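You operate a simulated robot arm through the tools that you are given. There is no shell and no other tool. Be economical: measure what you need, move in short steps, check, and stop when the job is done.

Carry out the task below with a simulated robot arm. There is one attempt and no reset: what you move stays moved.

TASK
Screw the blue pocket book down in the press until the knob clicks.
Fine: swing the press arm aside to lay it in, then back over the bed.
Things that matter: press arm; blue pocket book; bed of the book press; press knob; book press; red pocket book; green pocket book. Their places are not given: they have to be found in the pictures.

It is judged by the outcome, as a careful person would: the job done as asked, and still so three seconds after it is handed in. It fails if anything else is knocked over, pushed out of place, dropped, spilled or broken.

THE ROBOT
A 6-joint arm with a two-finger parallel gripper, fixed in place. Base frame: the origin is at the foot of the arm, x ahead of it, y to its left, z up; the work surface is at about z = 0. Lengths are in mm, angles in degrees, forces in N, time in s.
With the tool pointing down near the work surface it reaches from about 180 to 460 mm from the base axis. Its first joint turns from -70.0 to 70.0 degrees. Payload 1.9 kg.
Tool frame: the origin (TCP) lies between the finger pads and is the grasp point; the fingertips stand 23 mm ahead of it; z points along the fingers, y is the line along which they close. The gripper opens to 94 mm. The fingers are 38 mm wide and 10 mm thick; the gripper's body (54 by 96 mm) begins 39 mm behind the TCP.
Orientation is told as [roll, pitch, yaw] about the base's x, y, z axes, in that order, counted from this pose: with the fingers straight down and closing along the base's y, the tool's x points along the base's -x, its y along +y and its z along -z.

THE INTERFACE
- The arm moves only by the tool play_rows. Its argument "motion" is a list of rows, each a list of 7 numbers: the closure, from 0 (fully open) to 1 (shut), then the shift along the tool's x, y, z in mm, then the turn, a rotation vector about the tool's x, y, z in degrees. In form: [[grip, dx, dy, dz, rx, ry, rz], ...]. A call has 1 to 8 rows; each row shifts and turns the commanded pose from where the row before left it, along the tool's axes as they then stand. A row lasts 0.2 s, in which the tool goes at most 50 mm and 8.6 degrees; a call with a longer step from one row to the next is refused whole, and so is a gripper value outside its range. A pose out of reach is approached as far as the arm can. The call stops where the force on the tool passes 40 N (or 10 N more than at its start, if that is more) or the arm is blocked; 0.2 s more then pass. The fingers move at their own pace (about 108 mm/s each) and stop on an object; they squeeze with about 31 N. The grip force told is the motor's: it shows also when the fingers shut on nothing. Time passes only in rows, and 0.2 s behind the last, so rows that do not move let the fingers close. It gives the time, the measured TCP pose, the force on the tool (base axes), the opening and the grip force at its end, in the units of the frame above (readings bear some noise).
- Cameras (640 x 400 px; columns grow to the right, rows downward): "scene" is fixed at [78.5, 315.1, 462.9]; the picture's right is [-0.64, -0.77, 0.00], its down [-0.16, 0.13, -0.98] and it looks along [0.75, -0.63, -0.21] (base axes); focal length 214 px, centre (320, 200). "wrist" rides on the gripper at [-39, 0, -44] in the tool frame; the picture's right is [0.00, -1.00, 0.00], its down [0.97, 0.00, -0.24] and it looks along [0.24, 0.00, 0.97] (tool axes); focal length 218 px, centre (320, 200).
- capture(camera): a new picture of that camera. No time passes.
- probe_pixels(camera, pixels): there is no depth. For up to 12 entries [column, row, z] of the newest picture of that camera ("zoom" is the newest enlarged one), the place [x, y] in the base frame at which the ray of that pixel passes the height z, good to about 2 mm, but the place of the scene camera against the robot may be out by one fixed shift of up to 12 mm in any direction. No time passes.
- inspect(camera, box): a new picture of the part [left, top, right, bottom] of that camera's present view, enlarged. No time passes.
- close_job(): hands the job in; it is judged then, once.

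Work in short steps. Measure before you move; look again where a grasp or a placing could have gone wrong, and mend it. You have 80 turns and 34 pictures in all, those below and enlarged ones among them. Open the gripper and draw the arm clear of the work before you hand the job in, unless the task says otherwise; then end with one line.

The tools are called by a JSON object that holds its "method" and its "body". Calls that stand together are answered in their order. play_rows: Moves the arm, as the interface text tells. Its arguments: {"type":"object","properties":{"motion":{"type":"array","items":{"type":"array","items":{"type":"number"}}}},"required":["motion"]} The other tools are called the same way: capture (camera) takes a picture; probe_pixels (camera, pixels) gives the place at which the rays of pixels pass given heights; inspect (camera, box) takes an enlarged picture of a part of a camera's view; close_job () hands the job in.

At the start:

```text
t: 0.0
position: [225.8, 12.8, 453.1]
tcp_rot: [0.1, 0.0, 0.0]
contact_force: [0.4, 0.2, -1.1]
width: 94.0
grip_force: 0.1
```

scene: 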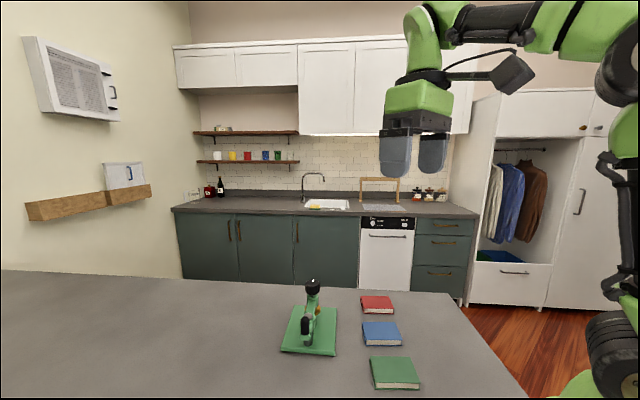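
wrist: 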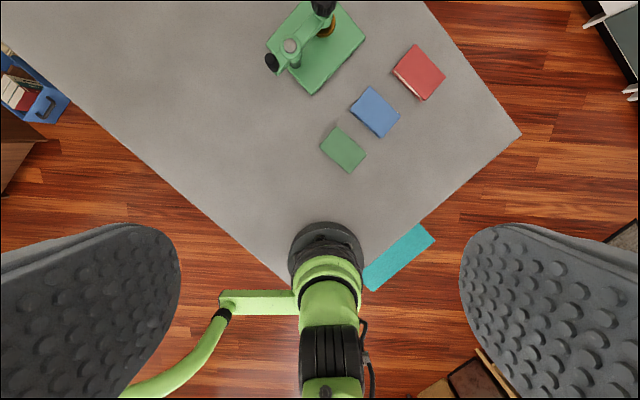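

I look closer at the press and books in both cameras.

{"method": "inspect", "body": {"camera": "scene", "box": [260, 260, 440, 400]}}

{"method": "inspect", "body": {"camera": "wrist", "box": [240, 0, 460, 180]}}

{"method": "probe_pixels", "body": {"camera": "wrist", "pixels": [[375, 112, 15], [350, 109, 15], [370, 86, 15], [400, 119, 15], [381, 137, 15], [343, 150, 15], [419, 72, 15], [267, 44, 10], [315, 95, 10], [366, 40, 10], [291, 45, 80], [271, 62, 80]]}}

```text
2.86 times, centred on (350, 330) of scene
```

zoom: 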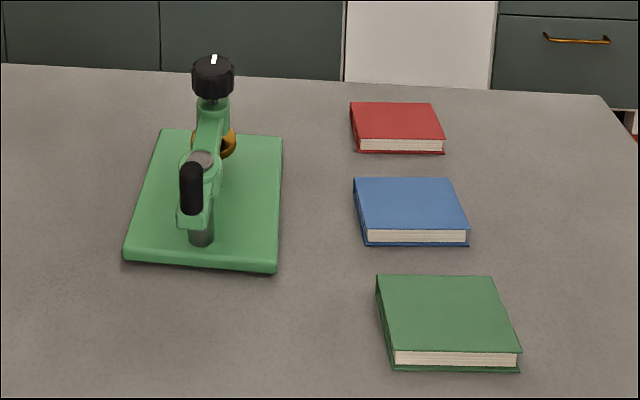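

```text
2.22 times, centred on (350, 90) of wrist
```

zoom: 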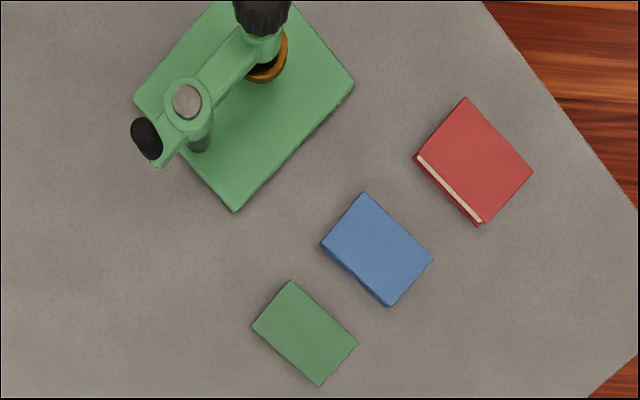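

```text
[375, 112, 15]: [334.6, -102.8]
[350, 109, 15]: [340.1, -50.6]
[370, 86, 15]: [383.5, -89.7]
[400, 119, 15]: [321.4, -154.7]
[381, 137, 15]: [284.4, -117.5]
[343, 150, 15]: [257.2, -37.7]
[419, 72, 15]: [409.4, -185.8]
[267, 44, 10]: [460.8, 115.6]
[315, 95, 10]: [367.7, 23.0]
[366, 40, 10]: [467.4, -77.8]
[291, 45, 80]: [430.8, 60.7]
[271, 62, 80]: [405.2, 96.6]
```

The press bed spans roughly (368..560, -78..116) and the post is near (430,60). I move forward over the table for a better view of the press.

{"method": "play_rows", "body": {"motion": [[0, -40, 0, 20, 0, 0, 0], [0, -40, 0, 20, 0, 0, 0], [0, -30, 0, 20, 0, 0, 0], [0, 0, 0, 0, 0, 0, 0]]}}

{"method": "capture", "body": {"camera": "wrist"}}

```text
t: 1.0
position: [336.5, 11.8, 393.9]
tcp_rot: [0.1, -0.1, -0.1]
contact_force: [0.1, 0.8, 0.2]
width: 94.0
grip_force: 0.0
```

```text
29 pictures are left
```

wrist: 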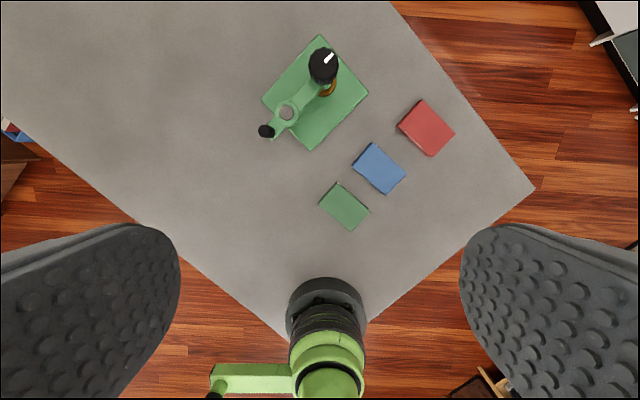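

{"method": "inspect", "body": {"camera": "wrist", "box": [240, 20, 400, 160]}}

{"method": "probe_pixels", "body": {"camera": "wrist", "pixels": [[288, 112, 60], [288, 112, 80], [288, 112, 100], [266, 131, 80], [323, 66, 120], [323, 66, 150], [262, 98, 10], [310, 151, 10], [368, 93, 10], [319, 36, 10], [378, 168, 0], [378, 168, 15]]}}

```text
2.86 times, centred on (320, 90) of wrist
```

zoom: 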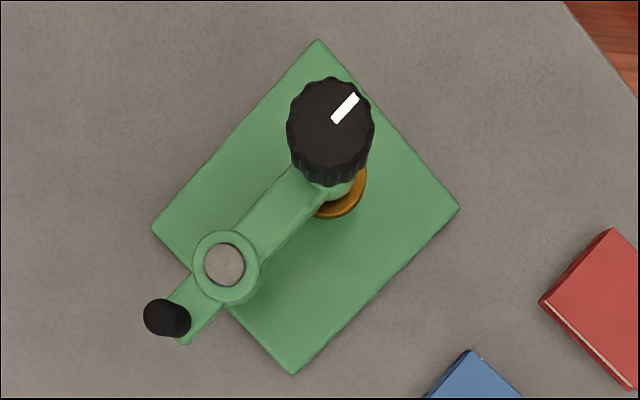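

```text
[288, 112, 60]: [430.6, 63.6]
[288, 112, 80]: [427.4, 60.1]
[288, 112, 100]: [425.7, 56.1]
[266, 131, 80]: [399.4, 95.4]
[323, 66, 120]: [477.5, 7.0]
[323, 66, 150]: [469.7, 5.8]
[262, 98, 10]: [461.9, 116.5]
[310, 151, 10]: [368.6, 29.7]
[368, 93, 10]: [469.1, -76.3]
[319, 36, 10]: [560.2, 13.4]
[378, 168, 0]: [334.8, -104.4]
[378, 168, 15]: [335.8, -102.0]
```

Post axis ≈(426,58), top z≈90; knob ≈(478,6), z≈120; handle ≈(399,95). Take a tight scene view for heights of handle, pad and book.

{"method": "inspect", "body": {"camera": "scene", "box": [275, 272, 355, 362]}}

{"method": "probe_pixels", "body": {"camera": "scene", "pixels": [[283, 350, 10], [335, 355, 10], [338, 308, 10], [296, 307, 10], [362, 345, 0], [400, 346, 0], [306, 318, 90], [306, 318, 80], [306, 334, 70], [306, 334, 60], [309, 315, 90]]}}

```text
4.44 times, centred on (315, 317) of scene
```

zoom: 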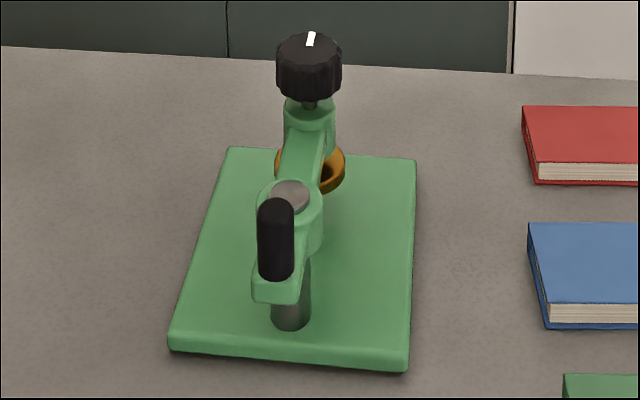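

```text
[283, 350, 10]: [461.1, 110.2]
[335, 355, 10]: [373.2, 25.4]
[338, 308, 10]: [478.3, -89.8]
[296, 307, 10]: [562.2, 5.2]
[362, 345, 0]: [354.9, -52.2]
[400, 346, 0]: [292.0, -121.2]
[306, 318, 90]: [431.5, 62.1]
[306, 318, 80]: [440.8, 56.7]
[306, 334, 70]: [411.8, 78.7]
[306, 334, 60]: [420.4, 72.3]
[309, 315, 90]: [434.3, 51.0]
```

Handle peg ≈(396,90), z≈75–117. I'll approach it with the closing line tangential (yaw −45), first stopping well above to check.

{"method": "play_rows", "body": {"motion": [[0, 0, 0, 10, 0, 0, 7.5], [0, 0, 0, 10, 0, 0, 7.5], [0, 0, 0, 10, 0, 0, 7.5], [0, 0, 0, 10, 0, 0, 7.5], [0, 0, 0, 10, 0, 0, 7.5], [0, 0, 0, 10, 0, 0, 7.5], [0, 0, 0, 0, 0, 0, 0]]}}

{"method": "play_rows", "body": {"motion": [[0, 4, 32, 30, 0, 0, 0], [0, 4, 33, 30, 0, 0, 0], [0, 5, 33, 30, 0, 0, 0], [0, 0, 0, 30, 0, 0, 0], [0, 0, 0, 0, 0, 0, 0]]}}

{"method": "capture", "body": {"camera": "wrist"}}

```text
t: 2.6
position: [336.3, 12.2, 331.9]
tcp_rot: [0.1, -0.1, -45.2]
contact_force: [-0.5, -0.2, 0.3]
width: 93.7
grip_force: 0.0
```

```text
t: 3.8
position: [396.6, 91.7, 213.3]
tcp_rot: [0.2, -0.1, -45.1]
contact_force: [-0.1, -0.1, -0.3]
width: 94.0
grip_force: 0.0
```

```text
26 pictures are left
```

wrist: 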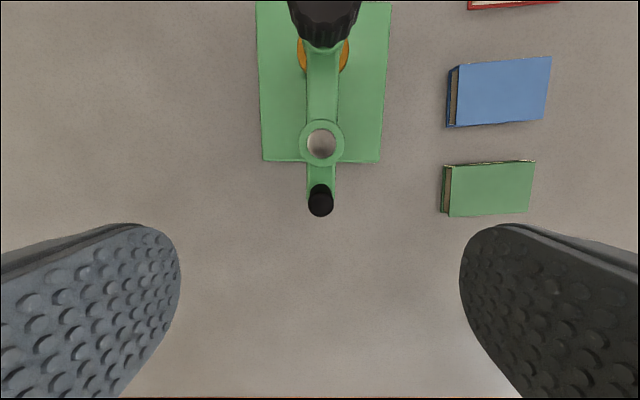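

The peg is centred at column 320 and almost on the TCP; post axis ≈(425,63). Descend to z≈105 and close gently on the peg.

{"method": "play_rows", "body": {"motion": [[0, -1, 0, 36, 0, 0, 0], [0, -1, 0, 36, 0, 0, 0], [0, 0, 0, 34, 0, 0, 0], [0, 0, 0, 0, 0, 0, 0], [1, 0, 0, 0, 0, 0, 0], [1, 0, 0, 0, 0, 0, 0], [1, 0, 0, 0, 0, 0, 0]]}}

{"method": "inspect", "body": {"camera": "scene", "box": [240, 230, 400, 370]}}

```text
t: 5.4
position: [397.3, 90.5, 107.3]
tcp_rot: [0.1, -0.1, -45.0]
contact_force: [3.4, 1.8, -1.1]
width: 17.5
grip_force: 31.1
```

```text
2.86 times, centred on (320, 300) of scene
```

zoom: 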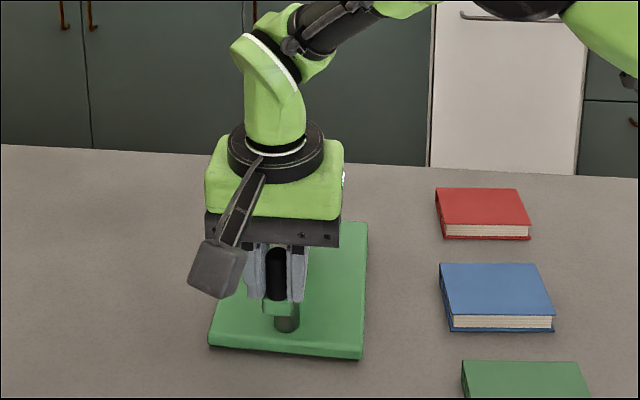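

Peg held (width 17.5). Swing counter-clockwise about the post (39 mm along tool −x) in small arc steps.

{"method": "play_rows", "body": {"motion": [[1, -0.33, -5.09, 0, 0, 0, -7.5], [1, -0.33, -5.09, 0, 0, 0, -7.5], [1, 0, 0, 0, 0, 0, 0]]}}

```text
t: 6.2
position: [390.4, 81.6, 106.9]
tcp_rot: [0.0, 0.0, -30.0]
contact_force: [-1.2, 1.6, 0.3]
width: 17.9
grip_force: 31.3
```

Moves freely with low force; continue.

{"method": "play_rows", "body": {"motion": [[1, -0.33, -5.09, 0, 0, 0, -7.5], [1, -0.33, -5.09, 0, 0, 0, -7.5], [1, -0.33, -5.09, 0, 0, 0, -7.5], [1, -0.33, -5.09, 0, 0, 0, -7.5], [1, -0.33, -5.09, 0, 0, 0, -7.5], [1, 0, 0, 0, 0, 0, 0]]}}

{"method": "capture", "body": {"camera": "scene"}}

```text
t: 7.6
position: [386.8, 57.3, 107.8]
tcp_rot: [0.1, 0.0, 7.6]
contact_force: [-0.7, 0.9, 0.2]
width: 17.7
grip_force: 31.3
```

```text
24 pictures are left
```

scene: 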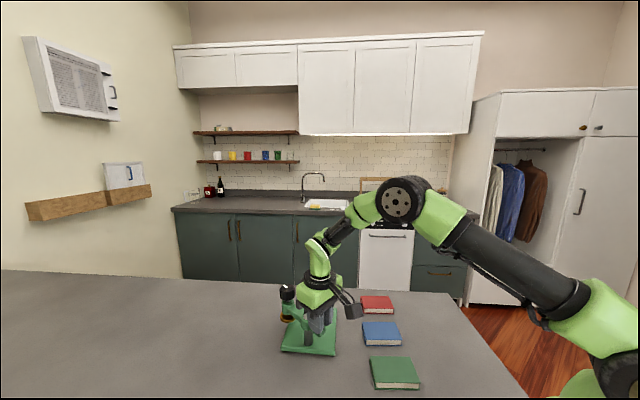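

The arm swings with it. Continue another 45°.

{"method": "play_rows", "body": {"motion": [[1, -0.33, -5.09, 0, 0, 0, -7.5], [1, -0.33, -5.09, 0, 0, 0, -7.5], [1, -0.33, -5.09, 0, 0, 0, -7.5], [1, -0.33, -5.09, 0, 0, 0, -7.5], [1, -0.33, -5.09, 0, 0, 0, -7.5], [1, -0.33, -5.09, 0, 0, 0, -7.5], [1, 0, 0, 0, 0, 0, 0]]}}

```text
t: 9.2
position: [401.2, 32.1, 107.9]
tcp_rot: [0.1, -0.1, 52.5]
contact_force: [5.5, -0.2, 0.0]
width: 17.6
grip_force: 31.2
```

Swung ~97°. Release, rise, and look from above.

{"method": "play_rows", "body": {"motion": [[0.4, 0, 0, 0, 0, 0, 0], [0.4, 0, 0, 0, 0, 0, 0], [0.4, 0, 0, -40, 0, 0, 0], [0.4, 0, 0, -40, 0, 0, 0], [0, 0, 0, -40, 0, 0, 0], [0, 0, 0, -40, 0, 0, 0], [0, 0, 0, -40, 0, 0, 0], [0, 0, 0, 0, 0, 0, 0]]}}

{"method": "play_rows", "body": {"motion": [[0, 0, 0, 0, 0, 0, 8.5], [0, 0, 0, 0, 0, 0, 8.5], [0, 0, 0, 0, 0, 0, 8.5], [0, 0, 0, 0, 0, 0, 8.5], [0, 0, 0, 0, 0, 0, 8.5], [0, 0, 0, 0, 0, 0, 8.5], [0, 0, 0, 0, 0, 0, 1.5], [0, 0, 0, 0, 0, 0, 0]]}}

{"method": "play_rows", "body": {"motion": [[0, 20, -23, 0, 0, 0, 0], [0, 20, -23, 0, 0, 0, 0], [0, 0, 0, 0, 0, 0, 0]]}}

{"method": "capture", "body": {"camera": "wrist"}}

```text
t: 11.0
position: [401.8, 32.5, 308.0]
tcp_rot: [0.0, -0.1, 52.4]
contact_force: [0.7, 0.2, -0.1]
width: 93.6
grip_force: 0.0
```

```text
t: 12.8
position: [400.8, 31.5, 308.3]
tcp_rot: [0.0, 0.0, -0.1]
contact_force: [0.5, -0.1, -0.2]
width: 93.9
grip_force: 0.0
```

```text
t: 13.6
position: [359.6, -14.2, 308.2]
tcp_rot: [0.1, -0.1, -0.1]
contact_force: [-0.2, -0.2, 0.0]
width: 93.9
grip_force: 0.1
```

```text
23 pictures are left
```

wrist: 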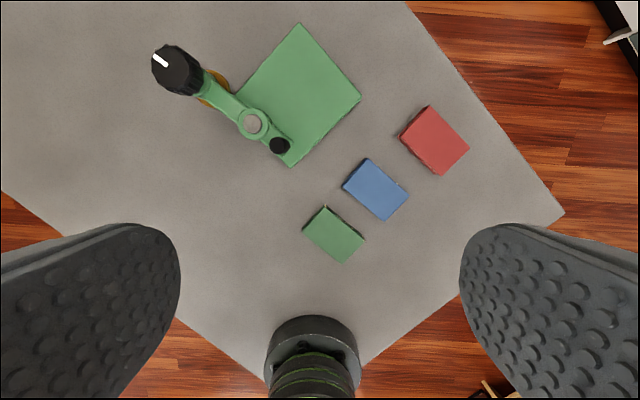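

Bed is clear. Measure the blue book and bed from an enlarged picture.

{"method": "inspect", "body": {"camera": "wrist", "box": [220, 10, 420, 240]}}

{"method": "probe_pixels", "body": {"camera": "wrist", "pixels": [[299, 22, 12], [361, 97, 12], [290, 167, 12], [342, 188, 14], [367, 158, 14], [408, 190, 14], [384, 221, 14], [252, 123, 90], [280, 145, 115]]}}

```text
1.74 times, centred on (320, 125) of wrist
```

zoom: 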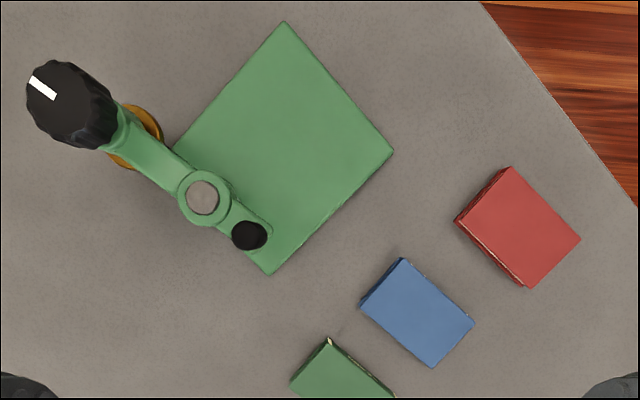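

```text
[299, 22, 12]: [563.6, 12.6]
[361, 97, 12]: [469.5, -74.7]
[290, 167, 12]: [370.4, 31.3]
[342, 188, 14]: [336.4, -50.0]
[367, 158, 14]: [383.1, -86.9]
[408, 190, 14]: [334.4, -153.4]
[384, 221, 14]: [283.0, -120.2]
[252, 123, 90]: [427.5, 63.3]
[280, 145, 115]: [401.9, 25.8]
```

Blue book centre ≈(333,-103), short axis at about −40°; bed is free, target under the pad ≈(477,11). That's near the reach limit, so test the reach empty-handed first with yaw 45.

{"method": "play_rows", "body": {"motion": [[0.2, -10, -7, 20, 0, 0, -7.5], [0.2, -10, -7, 20, 0, 0, -7.5], [0.2, -10, -7, 20, 0, 0, -7.5], [0.2, -10, -7, 20, 0, 0, -7.5], [0.2, -10, -7, 20, 0, 0, -7.5], [0.2, -10, -7, 20, 0, 0, -7.5], [0.2, 0, 0, 0, 0, 0, 0]]}}

```text
t: 15.2
position: [429.0, -34.4, 188.2]
tcp_rot: [-0.1, -0.1, 45.2]
contact_force: [-0.1, 0.2, 0.1]
width: 75.4
grip_force: 0.1
```

{"method": "play_rows", "body": {"motion": [[0.2, -33, -1, 30, 0, 0, 0], [0.2, -33, -1, 30, 0, 0, 0], [0.2, 0, 0, 30, 0, 0, 0], [0.2, 0, 0, 38, 0, 0, 0], [0.2, 0, 0, 0, 0, 0, 0]]}}

{"method": "capture", "body": {"camera": "wrist"}}

```text
t: 16.0
position: [462.2, 13.4, 107.1]
tcp_rot: [0.0, -0.5, 44.9]
contact_force: [-8.4, -0.7, 11.8]
width: 77.1
grip_force: 2.2
out of reach, approached as far as the arm can: row 2, 4
stopped in row 4: the force on the tool passed its limit (the readings are from after the stop); the commanded pose is now the measured one
```

```text
21 pictures are left
```

wrist: 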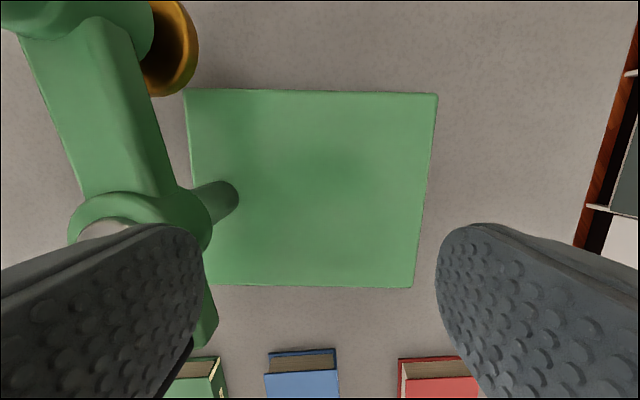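

Reach tops out near 462 mm and the left finger grazed the post ring. Plan: grip the book 23 mm off-centre (robot-side end) so the TCP only needs ≈(459,-8). Rise and go above the book.

{"method": "play_rows", "body": {"motion": [[0.2, 0, 0, -45, 0, 0, 0], [0.2, 0, 0, -45, 0, 0, 0], [0.2, 40, 1, 0, 0, 0, 0], [0.2, 40, 2, 0, 0, 0, 0], [0.2, 40, 2, 0, 0, 0, 0], [0.2, 40, 2, 0, 0, 0, 0], [0.2, 37, 0, 0, 0, 0, -5], [0.2, 0, 0, 0, 0, 0, 0]]}}

{"method": "capture", "body": {"camera": "wrist"}}

```text
t: 17.8
position: [446.9, -61.1, 207.9]
tcp_rot: [-0.2, -0.4, 48.4]
contact_force: [0.0, 1.0, -0.6]
width: 75.3
grip_force: 0.0
out of reach, approached as far as the arm can: row 2, 3, 4, 5, 6, 7
```

```text
20 pictures are left
```

wrist: 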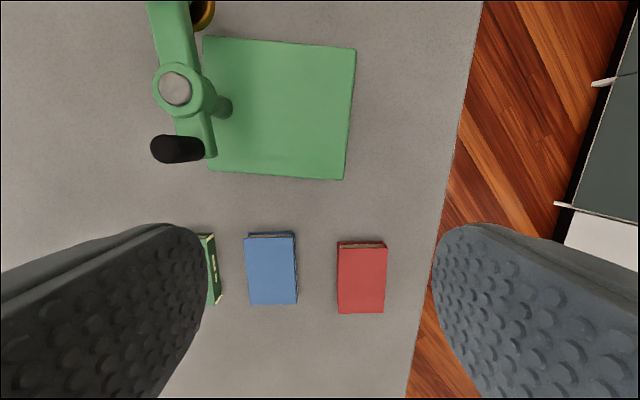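

Position is not as commanded; check where it settles.

{"method": "play_rows", "body": {"motion": [[0.2, 0, 0, 0, 0, 0, 0], [0.2, 0, 0, 0, 0, 0, 0], [0.2, 0, 0, 0, 0, 0, 0]]}}

```text
t: 18.6
position: [446.8, -61.1, 208.3]
tcp_rot: [-0.1, -0.4, 48.4]
contact_force: [0.3, -1.0, 0.6]
width: 75.2
grip_force: 0.1
```

{"method": "play_rows", "body": {"motion": [[0.2, 20, 22, 0, 0, 0, 0], [0.2, 20, 22, 0, 0, 0, 0], [0.2, 0, 0, 0, 0, 0, 0]]}}

```text
t: 19.4
position: [447.0, -63.8, 212.7]
tcp_rot: [-0.2, -0.2, 50.0]
contact_force: [0.3, -0.1, 0.4]
width: 75.3
grip_force: 0.0
out of reach, approached as far as the arm can: row 1, 2
```

The solver may be stuck at an outstretched pose; look at the arm.

{"method": "capture", "body": {"camera": "scene"}}

```text
19 pictures are left
```

scene: 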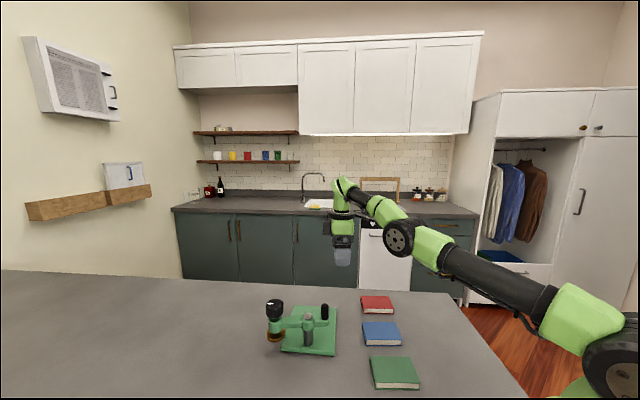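

The elbow is stretched straight. Lowering should bend it the natural way; the space below is clear down to z≈110.

{"method": "play_rows", "body": {"motion": [[0.2, 0, 0, 35, 0, 0, 0], [0.2, 0, 0, 0, 0, 0, 0]]}}

```text
t: 20.0
position: [451.5, -64.8, 177.0]
tcp_rot: [0.0, -0.3, 50.0]
contact_force: [-0.1, 0.3, 0.6]
width: 75.3
grip_force: 0.0
out of reach, approached as far as the arm can: row 1
```

{"method": "play_rows", "body": {"motion": [[0.2, 2, 3, 10, 0, 0, 0], [0.2, 2, 3, 10, 0, 0, 0], [0.2, 2, 3, 10, 0, 0, 0], [0.2, 2, 3, 10, 0, 0, 0], [0.2, 0, 0, 0, 0, 0, 0]]}}

```text
t: 21.2
position: [455.3, -65.9, 140.0]
tcp_rot: [-0.1, -0.3, 49.9]
contact_force: [0.1, -0.3, 0.3]
width: 75.2
grip_force: 0.1
out of reach, approached as far as the arm can: row 1, 2, 3, 4
```

{"method": "play_rows", "body": {"motion": [[0.2, -10, -12, 15, 0, 0, 0], [0.2, 0, 0, 20, 0, 0, 0], [0.2, 12, 15, 15, 0, 0, 0], [0.2, 12, 15, 0, 0, 0, 0], [0.2, 0, 0, 0, 0, 0, 0]]}}

```text
t: 22.4
position: [457.0, -67.0, 87.1]
tcp_rot: [-0.1, -0.2, 50.0]
contact_force: [-0.4, 0.5, 0.5]
width: 75.3
grip_force: 0.0
out of reach, approached as far as the arm can: row 1, 3, 4
```

{"method": "play_rows", "body": {"motion": [[0.2, 0, 0, -20, 0, 0, 0], [0.2, 0, 0, 0, 0, 0, 8.5], [0.2, 0, 0, 0, 0, 0, 8.5], [0.2, 0, 0, 0, 0, 0, 8.5], [0.2, 0, 0, 0, 0, 0, 0]]}}

```text
t: 23.6
position: [455.5, -65.9, 106.9]
tcp_rot: [0.1, -0.2, 24.4]
contact_force: [-0.1, -0.3, 0.4]
width: 75.2
grip_force: 0.1
```

Those rows were all accepted. Try inward now with the smaller yaw.

{"method": "play_rows", "body": {"motion": [[0.2, 8, 5, 0, 0, 0, 0], [0.2, 16, 10, 0, 0, 0, 0], [0.2, 0, 0, 0, 0, 0, 0]]}}

```text
t: 24.4
position: [456.6, -65.1, 107.6]
tcp_rot: [0.1, -0.3, 24.5]
contact_force: [0.1, 0.2, -0.3]
width: 75.4
grip_force: 0.1
out of reach, approached as far as the arm can: row 1, 2
```

{"method": "play_rows", "body": {"motion": [[0.2, 0, 0, 0, 3.3, -7.3, 0], [0.2, 0, 0, 0, 3.3, -7.3, 0], [0.2, 0, 0, 0, 0, 0, 0]]}}

{"method": "capture", "body": {"camera": "scene"}}

```text
t: 25.2
position: [501.6, -73.5, 106.2]
tcp_rot: [-6.7, -14.7, 25.3]
contact_force: [0.5, -0.2, 1.0]
width: 75.0
grip_force: 0.1
out of reach, approached as far as the arm can: row 1, 2
```

```text
18 pictures are left
```

scene: 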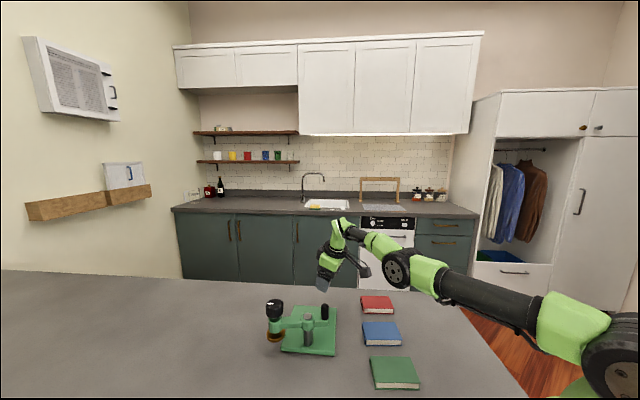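

The arm is at a straight-elbow singularity. Try a combined strong up-and-inward move.

{"method": "play_rows", "body": {"motion": [[0.2, 10.5, 8.5, -45, 0, 0, 0], [0.2, 10.5, 8.5, -45, 0, 0, 0], [0.2, 10.5, 8.5, -45, 0, 0, 0], [0.2, 0, 0, 0, 0, 0, 0]]}}

```text
t: 26.2
position: [486.3, -74.5, 234.0]
tcp_rot: [-6.7, -14.8, 25.4]
contact_force: [-0.7, -0.3, 0.0]
width: 75.4
grip_force: 0.0
out of reach, approached as far as the arm can: row 1, 2, 3
```

Tilting the fingers inward while retreating should bend the elbow the right way. Try that.

{"method": "play_rows", "body": {"motion": [[0.2, 25, 15, -8, -3.3, 7.3, 0], [0.2, 27, 15, -4, -3.3, 7.3, 0], [0.2, 27, 15, 0, -3.3, 7.3, 0], [0.2, 27, 15, 4, -3.3, 7.3, 0], [0.2, 0, 0, 0, 0, 0, 0]]}}

```text
t: 27.4
position: [389.3, -65.8, 262.0]
tcp_rot: [6.2, 13.2, 25.5]
contact_force: [-0.6, 0.6, 0.6]
width: 75.1
grip_force: 0.1
out of reach, approached as far as the arm can: row 1, 2, 3, 4
```

{"method": "play_rows", "body": {"motion": [[0.2, 27, 15, 20, 0, 0, 0], [0.2, 27, 15, 20, 0, 0, 0], [0.2, 0, 0, 0, 0, 0, 0]]}}

```text
t: 28.2
position: [316.7, -60.8, 239.7]
tcp_rot: [6.8, 14.2, 25.3]
contact_force: [-0.7, -0.8, 0.1]
width: 75.1
grip_force: 0.1
```

Escaped the singularity. Level the tool, yaw to 50, and check.

{"method": "play_rows", "body": {"motion": [[0.2, 0, 0, 0, 3.4, -7.1, 0], [0.2, 0, 0, 0, 3.4, -7.1, 0], [0.2, 0, 0, 0, 0, 0, -8.2], [0.2, 0, 0, 0, 0, 0, -8.2], [0.2, 0, 0, 0, 0, 0, -8.2], [0.2, 0, 0, 0, 0, 0, 0]]}}

```text
t: 29.6
position: [316.9, -61.3, 239.6]
tcp_rot: [-0.1, 0.2, 49.3]
contact_force: [0.7, 0.5, 0.0]
width: 75.0
grip_force: 0.1
```

{"method": "play_rows", "body": {"motion": [[0.2, 22, -20, 30, 0, 0, 0], [0.2, 22, -20, 30, 0, 0, 0], [0.2, 0, 0, 0, 0, 0, 0]]}}

{"method": "capture", "body": {"camera": "wrist"}}

```text
t: 30.4
position: [319.6, -119.3, 180.0]
tcp_rot: [-0.2, 0.1, 49.2]
contact_force: [-0.5, 0.4, -0.7]
width: 75.1
grip_force: 0.2
```

```text
17 pictures are left
```

wrist: 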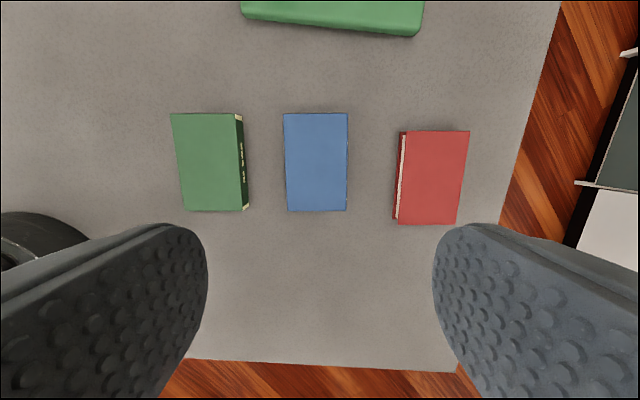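

{"method": "probe_pixels", "body": {"camera": "wrist", "pixels": [[283, 114, 14], [347, 113, 14], [348, 210, 14], [288, 212, 14], [243, 160, 14], [400, 160, 14], [241, 14, 12], [415, 35, 12]]}}

```text
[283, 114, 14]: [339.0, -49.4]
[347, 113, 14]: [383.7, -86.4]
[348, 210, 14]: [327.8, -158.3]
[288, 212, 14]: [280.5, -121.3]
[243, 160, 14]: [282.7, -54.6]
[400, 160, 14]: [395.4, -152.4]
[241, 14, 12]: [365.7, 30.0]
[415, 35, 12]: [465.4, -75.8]
```

Book centre ≈(333,-104), long axis 51°. Align yaw and descend with the grasp 23 mm toward the near end.

{"method": "play_rows", "body": {"motion": [[0.15, 2.7, 0.7, 42, 0, 0, -2], [0.15, 0, 0, 45, 0, 0, 0], [0.15, 0, 0, 40, 0, 0, 0], [0.15, 0, 0, 25, 0, 0, 0], [0.15, 0, 0, 0, 0, 0, 0], [1, 0, 0, 0, 0, 0, 0], [1, 0, 0, 0, 0, 0, 0], [1, 0, 0, 0, 0, 0, 0]]}}

```text
t: 32.2
position: [318.2, -123.1, 28.1]
tcp_rot: [-0.1, 0.1, 51.1]
contact_force: [0.0, 1.0, -0.4]
width: 57.3
grip_force: 30.9
```

Held at 57.3 mm. Lift and verify.

{"method": "play_rows", "body": {"motion": [[1, 0, 0, -20, 0, 0, 0], [1, 0, 0, -35, 0, 0, 0], [1, 0, 0, -40, 0, 0, 0], [1, 0, 0, 0, 0, 0, 0]]}}

{"method": "capture", "body": {"camera": "wrist"}}

{"method": "inspect", "body": {"camera": "scene", "box": [250, 220, 430, 400]}}

```text
t: 33.2
position: [316.6, -121.7, 124.2]
tcp_rot: [-0.1, 0.2, 51.1]
contact_force: [0.3, 0.2, -1.0]
width: 57.2
grip_force: 31.9
```

```text
16 pictures are left
```

wrist: 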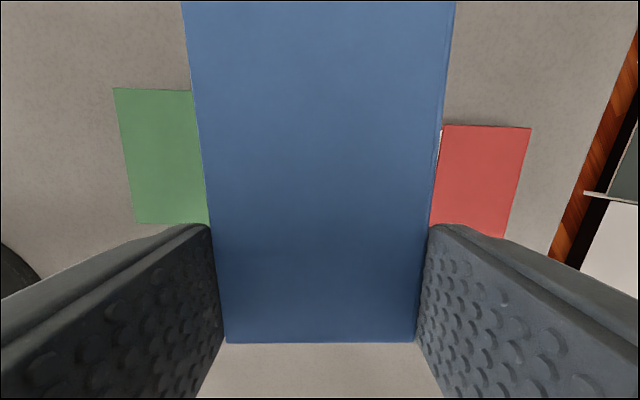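

```text
2.22 times, centred on (340, 310) of scene
```

zoom: 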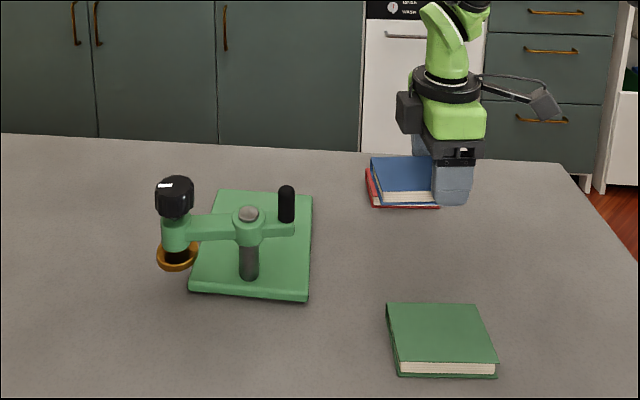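

Book is held squarely. Carry it to a staging point (425,-44), keeping inside the reach limit.

{"method": "play_rows", "body": {"motion": [[1, 0, 0, 0, 0, 0, 6], [1, -33, -5.5, 0, 0, 0, 0], [1, -33, -5.5, 0, 0, 0, 0], [1, -33, -5.5, 8, 0, 0, 0], [1, -33, -5, 12, 0, 0, 0], [1, 0, 0, 0, 0, 0, 0]]}}

```text
t: 34.6
position: [424.5, -43.8, 103.0]
tcp_rot: [0.0, 0.1, 45.2]
contact_force: [1.4, 0.1, -1.0]
width: 56.9
grip_force: 31.0
```

{"method": "play_rows", "body": {"motion": [[1, -10, 0, 20, 0, 0, 0], [1, -15, 0, 20, 0, 0, 0], [1, -14.5, 0, 0, 0, 0, 0], [1, 0, 0, 0, 0, 0, 0]]}}

{"method": "capture", "body": {"camera": "scene"}}

{"method": "capture", "body": {"camera": "wrist"}}

```text
t: 35.6
position: [452.3, -17.5, 62.5]
tcp_rot: [-0.1, 0.0, 45.3]
contact_force: [0.3, 0.0, -0.4]
width: 57.1
grip_force: 31.0
```

```text
14 pictures are left
```

scene: 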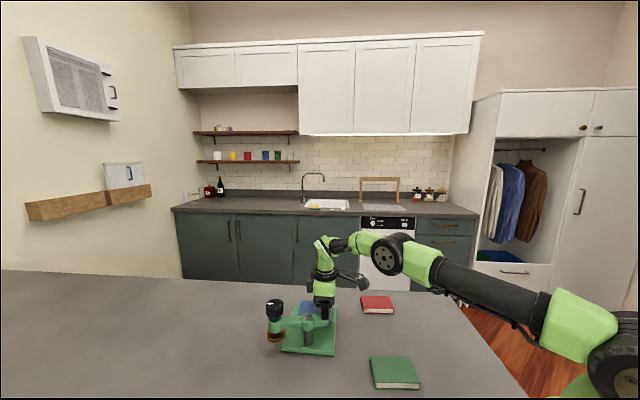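

```text
13 pictures are left
```

wrist: 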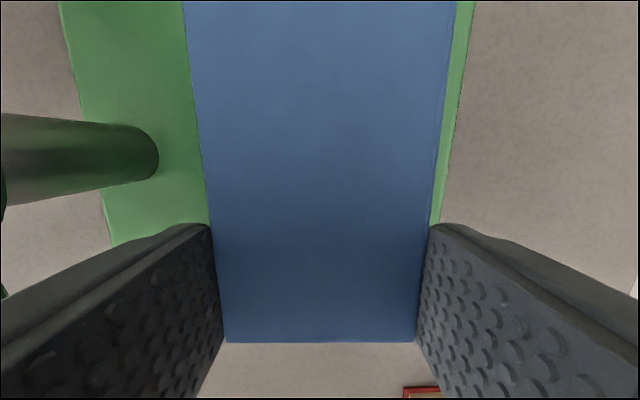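

Book is over the bed, aligned. Lower gently toward the bed.

{"method": "play_rows", "body": {"motion": [[1, 0, 0, 10, 0, 0, 0], [1, 0, 0, 7, 0, 0, 0], [1, 0, 0, 3, 0, 0, 0], [1, 0, 0, 0, 0, 0, 0]]}}

```text
t: 36.6
position: [453.6, -15.8, 44.0]
tcp_rot: [-0.3, 0.0, 45.0]
contact_force: [-13.8, -0.9, 29.4]
width: 57.0
grip_force: 30.6
```

Touching down (29 N). Release to ~68 mm and rise slightly... then view.

{"method": "play_rows", "body": {"motion": [[1, 0, 0, -1.5, 0, 0, 0], [0.28, 0, 0, 0, 0, 0, 0], [0.28, 0, 0, 0, 0, 0, 0], [0.28, 5, 0, -30, 0, 0, 0], [0.28, 20, 0, -40, 0, 0, 0], [0.28, 20, 0, -40, 0, 0, 0], [0.28, 0, 0, 0, 0, 0, 0]]}}

{"method": "capture", "body": {"camera": "wrist"}}

```text
t: 38.2
position: [420.1, -47.8, 154.7]
tcp_rot: [-0.1, 0.1, 45.1]
contact_force: [0.1, 0.3, -0.5]
width: 67.7
grip_force: 0.0
```

```text
12 pictures are left
```

wrist: 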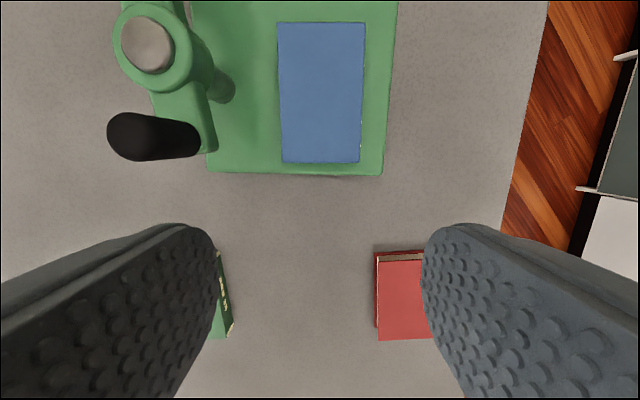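

{"method": "probe_pixels", "body": {"camera": "wrist", "pixels": [[277, 23, 29], [366, 23, 29], [360, 163, 29], [283, 163, 29], [207, 171, 14], [383, 175, 14], [221, 90, 16], [148, 45, 90]]}}

```text
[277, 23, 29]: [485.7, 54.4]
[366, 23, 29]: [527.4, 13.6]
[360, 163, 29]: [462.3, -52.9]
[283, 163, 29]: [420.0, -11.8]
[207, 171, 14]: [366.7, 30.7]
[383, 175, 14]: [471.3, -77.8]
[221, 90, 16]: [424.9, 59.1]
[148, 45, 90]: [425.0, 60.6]
```

Book lies at centre ≈(474,1): within 7 mm of the pad line and fully on the bed. Go to the peg at (401,32) with yaw 52.

{"method": "play_rows", "body": {"motion": [[0.28, -14, 23, -5, 0, 0, 0], [0.28, -14, 23, 0, 0, 0, 0], [0.28, -15, 24, 0, 0, 0, 0], [0.28, 0, 0, 0, 0, 0, -7.3], [0.28, 0, 0, 0, 0, 0, 0]]}}

{"method": "capture", "body": {"camera": "wrist"}}

```text
t: 39.4
position: [401.9, 32.2, 158.6]
tcp_rot: [-0.1, 0.1, 52.5]
contact_force: [-0.4, 0.3, -0.1]
width: 67.5
grip_force: 0.1
```

```text
11 pictures are left
```

wrist: 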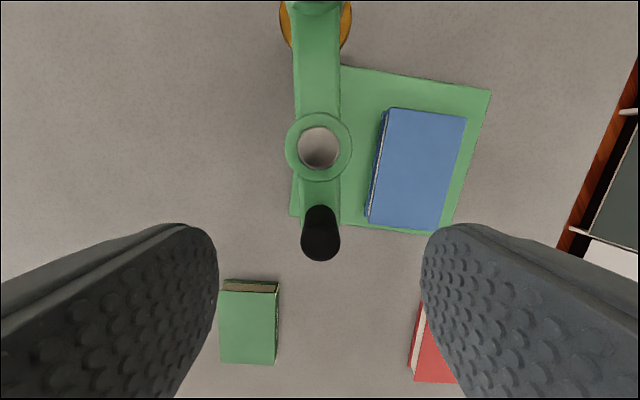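

Aligned over the peg. Descend, grip.

{"method": "play_rows", "body": {"motion": [[0.28, 0, 0, 26, 0, 0, 0], [0.28, 0, 0, 25, 0, 0, 0], [0.28, 0, 0, 0, 0, 0, 0], [1, 0, 0, 0, 0, 0, 0], [1, 0, 0, 0, 0, 0, 0], [1, 0, 0, 0, 0, 0, 0]]}}

{"method": "play_rows", "body": {"motion": [[1, -0.33, 5.09, 0, 0, 0, 7.5], [1, -0.33, 5.09, 0, 0, 0, 7.5], [1, -0.33, 5.09, 0, 0, 0, 7.5], [1, -0.33, 5.09, 0, 0, 0, 7.5], [1, -0.33, 5.09, 0, 0, 0, 7.5], [1, -0.33, 5.09, 0, 0, 0, 7.5], [1, -0.33, 5.09, 0, 0, 0, 7.5], [1, 0, 0, 0, 0, 0, 0]]}}

```text
t: 40.8
position: [400.7, 31.8, 107.8]
tcp_rot: [0.0, 0.0, 52.4]
contact_force: [1.5, 0.9, 3.7]
width: 17.9
grip_force: 30.9
```

```text
t: 42.6
position: [385.2, 62.6, 107.9]
tcp_rot: [-0.2, 0.1, 0.0]
contact_force: [1.4, -8.3, 0.0]
width: 17.8
grip_force: 30.8
```

Check pad clearance over the book before continuing.

{"method": "inspect", "body": {"camera": "scene", "box": [260, 270, 350, 360]}}

```text
4.44 times, centred on (305, 315) of scene
```

zoom: 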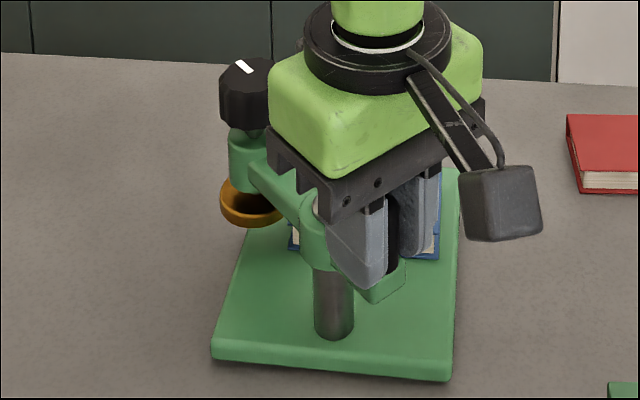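

{"method": "play_rows", "body": {"motion": [[1, -0.33, 5.09, 0, 0, 0, 7.5], [1, -0.33, 5.09, 0, 0, 0, 7.5], [1, -0.33, 5.09, 0, 0, 0, 7.5], [1, 0, 0, 0, 0, 0, 0]]}}

{"method": "play_rows", "body": {"motion": [[1, -0.33, 5.09, 0, 0, 0, 7.5], [1, -0.33, 5.09, 0, 0, 0, 7.5], [1, -0.33, 5.09, 0, 0, 0, 7.4], [1, 0, 0, 0, 0, 0, 0], [1, 0, 0, 0, 0, 0, 0]]}}

```text
t: 43.6
position: [389.9, 77.5, 107.9]
tcp_rot: [-0.2, 0.0, -22.6]
contact_force: [1.2, -1.0, 0.7]
width: 18.0
grip_force: 31.1
```

```text
t: 44.8
position: [397.7, 90.9, 108.5]
tcp_rot: [-0.1, -0.1, -45.1]
contact_force: [0.9, -1.7, -0.4]
width: 17.9
grip_force: 30.9
```

Arm is back at its original angle. Release, rise, yaw back to 0.

{"method": "play_rows", "body": {"motion": [[0.4, 0, 0, 0, 0, 0, 0], [0.4, 0, 0, 0, 0, 0, 0], [0.4, 0, 0, -40, 0, 0, 0], [0.4, 0, 0, -45, 0, 0, 0], [0, 0, 0, 0, 0, 0, -7.5], [0, 0, 0, 0, 0, 0, -7.5], [0, 0, 0, 0, 0, 0, -7.5], [0, 0, 0, 0, 0, 0, 0]]}}

{"method": "play_rows", "body": {"motion": [[0, 0, 0, 0, 0, 0, -7.5], [0, 0, 0, 0, 0, 0, -7.5], [0, 0, 0, 0, 0, 0, -7.5], [0, 0, -35, 0, 0, 0, 0], [0, 0, -43, 0, 0, 0, 0], [0, 0, 0, 0, 0, -6, 0], [0, 0, 0, 0, 0, -6, 0], [0, 0, 0, 0, 0, 0, 0]]}}

{"method": "capture", "body": {"camera": "wrist"}}

```text
t: 46.6
position: [398.2, 90.5, 192.1]
tcp_rot: [-0.2, 0.0, -22.3]
contact_force: [0.2, 0.6, -0.4]
width: 94.1
grip_force: 0.1
```

```text
t: 48.4
position: [396.4, 13.3, 193.8]
tcp_rot: [-0.1, -12.1, 0.2]
contact_force: [0.3, 0.1, 0.3]
width: 94.0
grip_force: 0.1
```

```text
9 pictures are left
```

wrist: 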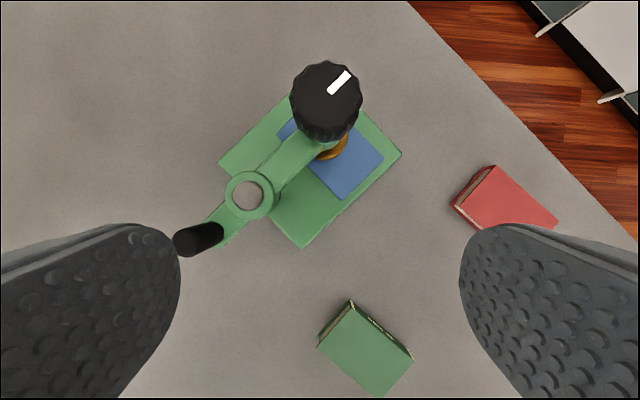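

Pad sits over the book. Locate the knob top centre (~(327,88)) and post for calibration.

{"method": "probe_pixels", "body": {"camera": "wrist", "pixels": [[327, 88, 110], [327, 88, 118], [327, 88, 126], [292, 92, 118], [361, 92, 118], [248, 195, 90], [322, 143, 85], [325, 141, 95]]}}

```text
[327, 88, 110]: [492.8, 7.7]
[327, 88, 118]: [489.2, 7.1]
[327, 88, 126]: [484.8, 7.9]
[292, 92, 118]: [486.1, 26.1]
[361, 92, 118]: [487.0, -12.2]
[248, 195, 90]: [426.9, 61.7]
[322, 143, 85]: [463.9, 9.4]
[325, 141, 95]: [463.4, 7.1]
```

Knob axis estimated ≈(482,7.5), Ø≈38, top ≈125. With 18° outward tilt I have reach margin; go above it and check centring.

{"method": "play_rows", "body": {"motion": [[0, 0, 0, 0, 0, -6, 0], [0, -26, -1.9, 12, 0, 0, 0], [0, -26, -1.9, 12, 0, 0, 0], [0, -26, -1.9, 12, 0, 0, 0], [0, 0, 0, 0, 0, 0, 0]]}}

{"method": "capture", "body": {"camera": "wrist"}}

```text
t: 49.6
position: [483.8, 7.4, 182.9]
tcp_rot: [-0.2, -18.0, 0.1]
contact_force: [0.9, -0.1, -0.2]
width: 94.2
grip_force: 0.2
```

```text
8 pictures are left
```

wrist: 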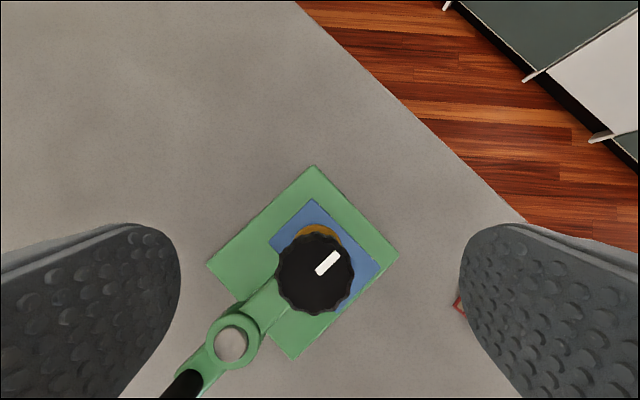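

Knob centre ≈(480,8.5), top ≈130. Descend straddling it to TCP z≈126 and close on it.

{"method": "play_rows", "body": {"motion": [[0, 10.6, 0.6, 26.5, 0, 0, 0], [0, 10.6, 0.5, 26.5, 0, 0, 0], [0, 0, 0, 0, 0, 0, 0]]}}

{"method": "inspect", "body": {"camera": "scene", "box": [260, 240, 370, 350]}}

```text
t: 50.4
position: [479.3, 9.0, 125.0]
tcp_rot: [-0.2, -18.0, 0.1]
contact_force: [0.0, 0.3, 0.7]
width: 94.0
grip_force: 0.1
```

```text
3.64 times, centred on (315, 295) of scene
```

zoom: 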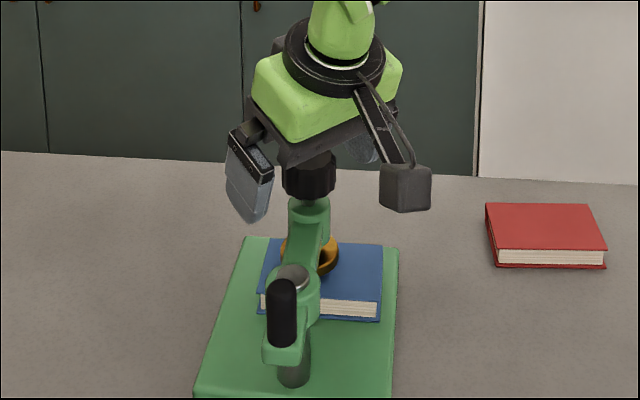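

Well placed. Pre-rotate 34° counter-clockwise about the vertical, close, then turn clockwise a little to feel.

{"method": "play_rows", "body": {"motion": [[0, 0, 0, 0, -2.63, 0, -8.08], [0, 0, 0, 0, -2.63, 0, -8.08], [0, 0, 0, 0, -2.63, 0, -8.08], [0, 0, 0, 0, -2.63, 0, -8.08], [1, 0, 0, 0, 0, 0, 0], [1, 0, 0, 0, 0, 0, 0], [1, 0, 0, 0, 0, 0, 0]]}}

{"method": "play_rows", "body": {"motion": [[1, 0, 0, 0, 2.63, 0, 8.08], [1, 0, 0, 0, 2.63, 0, 8.08], [1, 0, 0, 0, 0, 0, 0]]}}

```text
t: 52.0
position: [479.2, 10.0, 125.2]
tcp_rot: [0.2, -17.8, 34.0]
contact_force: [-17.9, 18.0, 4.7]
width: 39.0
grip_force: 31.1
```

```text
t: 52.8
position: [478.5, 8.3, 126.5]
tcp_rot: [-0.1, -17.8, 16.9]
contact_force: [-21.9, 22.7, 9.7]
width: 39.0
grip_force: 31.0
```

The force shows the knob sits a few mm toward (−x,+y); shift the command there to relieve, then continue turning.

{"method": "play_rows", "body": {"motion": [[1, 1.9, 3.7, -0.6, 0, 0, 0], [1, 0, 0, 0, 0, 0, 0]]}}

```text
t: 53.4
position: [477.9, 9.7, 125.6]
tcp_rot: [-0.6, -18.2, 17.1]
contact_force: [10.1, -7.4, 0.2]
width: 39.1
grip_force: 30.8
```

{"method": "play_rows", "body": {"motion": [[1, -0.6, -1.1, 0.2, 0, 0, 0], [1, 0, 0, 0, 2.63, 0, 8.08], [1, 0, 0, 0, 2.63, 0, 8.08], [1, 0, 0, 0, 2.63, 0, 8.08], [1, 0, 0, 0, 0, 0, 0]]}}

```text
t: 54.6
position: [477.2, 9.5, 125.4]
tcp_rot: [-0.3, -18.2, -8.4]
contact_force: [14.6, -15.9, 0.9]
width: 39.2
grip_force: 31.6
```

{"method": "play_rows", "body": {"motion": [[1, -1.6, -1.3, 0.5, 0, 0, 0], [1, 0, 0, 0, 2.63, 0, 8.08], [1, 0, 0, 0, 2.63, 0, 8.08], [1, 0, 0, 0, 2.63, 0, 8.08], [1, 0, 0, 0, 0, 0, 0]]}}

{"method": "inspect", "body": {"camera": "scene", "box": [260, 240, 370, 350]}}

```text
t: 55.8
position: [477.9, 8.8, 126.5]
tcp_rot: [-0.1, -18.1, -34.1]
contact_force: [-1.8, 1.0, 8.1]
width: 38.9
grip_force: 31.1
```

```text
3.64 times, centred on (315, 295) of scene
```

zoom: 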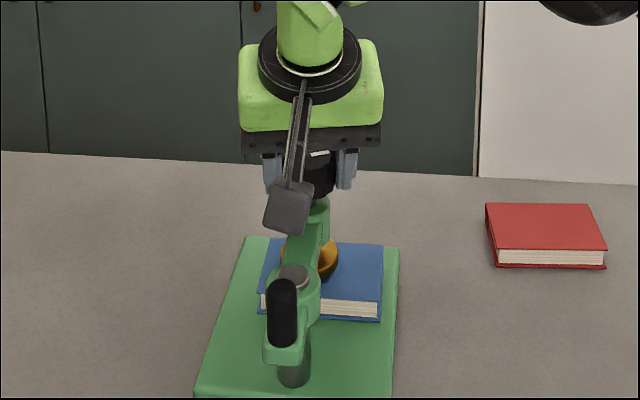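

Turned 68° so far with little axial change. Regrip: open, rotate back to +51°, close, and turn 102° clockwise.

{"method": "play_rows", "body": {"motion": [[0.3, 0, 0, 0, 0, 0, 0], [0.3, 0, 0, 0, -2.63, 0, -8.08], [0.3, 0, 0, 0, -2.63, 0, -8.08], [0.3, 0, 0, 0, -2.63, 0, -8.08], [0.3, 0, 0, 0, -2.63, 0, -8.08], [0.3, 0, 0, 0, -2.63, 0, -8.08], [0.3, 0, 0, 0, -2.63, 0, -8.08], [0.3, 0, 0, 0, -2.63, 0, -8.08]]}}

{"method": "play_rows", "body": {"motion": [[0.3, 0, 0, 0, -2.63, 0, -8.08], [0.3, 0, 0, 0, -2.63, 0, -8.08], [0.3, 0, 0, 0, -2.63, 0, -8.08], [0.3, 0, 0, 0, 0, 0, 0], [1, 0, 0, 0, 0, 0, 0], [1, 0, 0, 0, 0, 0, 0]]}}

{"method": "play_rows", "body": {"motion": [[1, 0, 0, 0, 2.63, 0, 8.08], [1, 0, 0, 0, 2.63, 0, 8.08], [1, 0, 0, 0, 2.63, 0, 8.08], [1, 0, 0, 0, 2.63, 0, 8.08], [1, 0, 0, 0, 2.63, 0, 8.08], [1, 0, 0, 0, 2.63, 0, 8.08]]}}

{"method": "play_rows", "body": {"motion": [[1, 0, 0, 0, 2.63, 0, 8.08], [1, 0, 0, 0, 2.63, 0, 8.08], [1, 0, 0, 0, 2.63, 0, 8.08], [1, 0, 0, 0, 2.63, 0, 8.08], [1, 0, 0, 0, 2.63, 0, 8.08], [1, 0, 0, 0, 2.63, 0, 8.08]]}}

```text
t: 57.6
position: [478.3, 9.9, 126.7]
tcp_rot: [-0.1, -18.0, 25.5]
contact_force: [0.2, -0.1, -0.3]
width: 65.6
grip_force: 0.0
```

```text
t: 59.0
position: [477.5, 9.2, 125.6]
tcp_rot: [0.1, -17.9, 51.1]
contact_force: [-9.4, 9.3, 2.4]
width: 38.6
grip_force: 31.0
```

```text
t: 60.4
position: [478.6, 9.5, 125.6]
tcp_rot: [-0.1, -17.8, -0.1]
contact_force: [-18.7, 19.1, 9.5]
width: 38.5
grip_force: 30.9
```

```text
t: 61.8
position: [477.8, 8.4, 125.9]
tcp_rot: [0.0, -18.2, -51.0]
contact_force: [-17.3, 18.1, 6.1]
width: 38.6
grip_force: 31.1
```

{"method": "inspect", "body": {"camera": "scene", "box": [285, 270, 345, 320]}}

```text
8.00 times, centred on (315, 295) of scene
```

zoom: 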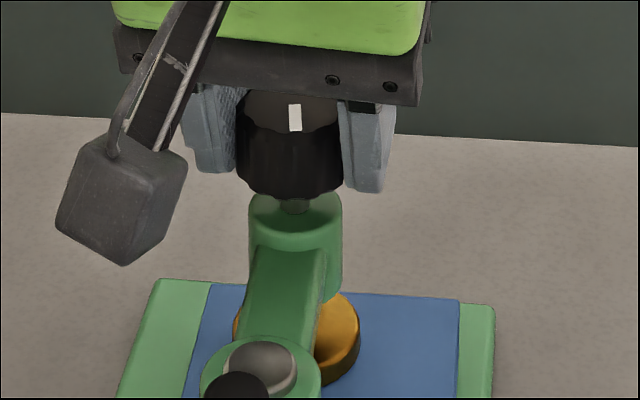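

The pad has descended (bottom edge row 315→318) — clockwise is correct. Another cycle, with a small relief shift.

{"method": "play_rows", "body": {"motion": [[0.3, 0, 0, 0, 0, 0, 0], [0.3, 2, 0, -0.6, -2.63, 0, -8.08], [0.3, 0, 0, 0, -2.63, 0, -8.08], [0.3, 0, 0, 0, -2.63, 0, -8.08], [0.3, 0, 0, 0, -2.63, 0, -8.08], [0.3, 0, 0, 0, -2.63, 0, -8.08], [0.3, 0, 0, 0, -2.63, 0, -8.08], [0.3, 0, 0, 0, -2.63, 0, -8.08]]}}

{"method": "play_rows", "body": {"motion": [[0.3, 0, 0, 0, -2.63, 0, -8.08], [0.3, 0, 0, 0, -2.63, 0, -8.08], [0.3, 0, 0, 0, -2.63, 0, -8.08], [0.3, 0, 0, 0, -2.63, 0, -8.08], [0.3, 0, 0, 0, -2.63, 0, -8.08], [0.3, 0, 0, 0, 0, 0, 0], [1, 0, 0, 0, 0, 0, 0], [1, 0, 0, 0, 0, 0, 0]]}}

{"method": "play_rows", "body": {"motion": [[1, 0, 0, 0, 2.63, 0, 8.08], [1, 0, 0, 0, 2.63, 0, 8.08], [1, 0, 0, 0, 2.63, 0, 8.08], [1, 0, 0, 0, 2.63, 0, 8.08], [1, 0, 0, 0, 2.63, 0, 8.08], [1, 0, 0, 0, 2.63, 0, 8.08]]}}

{"method": "play_rows", "body": {"motion": [[1, 0, 0, 0, 2.63, 0, 8.08], [1, 0, 0, 0, 2.63, 0, 8.08], [1, 0, 0, 0, 2.63, 0, 8.08], [1, 0, 0, 0, 2.63, 0, 8.08], [1, 0, 0, 0, 2.63, 0, 8.08], [1, 0, 0, 0, 2.63, 0, 8.08]]}}

{"method": "inspect", "body": {"camera": "scene", "box": [285, 270, 345, 320]}}

```text
t: 63.6
position: [477.9, 10.6, 126.2]
tcp_rot: [-0.2, -18.0, 8.7]
contact_force: [0.5, -0.7, -0.2]
width: 65.9
grip_force: 0.2
```

```text
t: 65.4
position: [477.9, 8.5, 126.7]
tcp_rot: [-0.3, -17.7, 51.2]
contact_force: [9.3, -11.8, 0.6]
width: 39.7
grip_force: 31.3
```

```text
t: 66.8
position: [477.1, 10.2, 126.0]
tcp_rot: [-0.2, -18.2, 0.2]
contact_force: [17.1, -16.8, 1.3]
width: 39.6
grip_force: 31.4
```

```text
t: 68.2
position: [478.4, 9.6, 127.0]
tcp_rot: [-0.1, -18.5, -51.0]
contact_force: [15.9, -21.1, 8.3]
width: 39.7
grip_force: 31.5
```

```text
8.00 times, centred on (315, 295) of scene
```

zoom: 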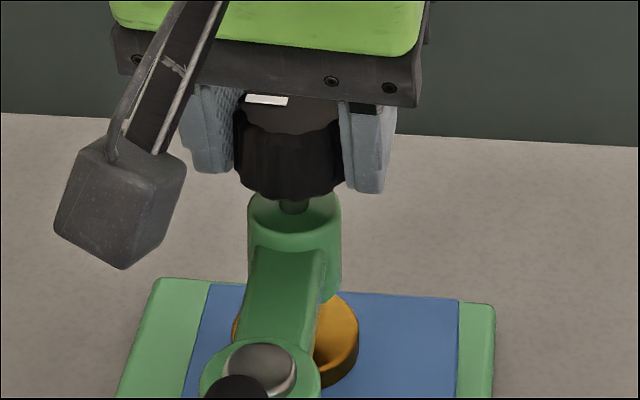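

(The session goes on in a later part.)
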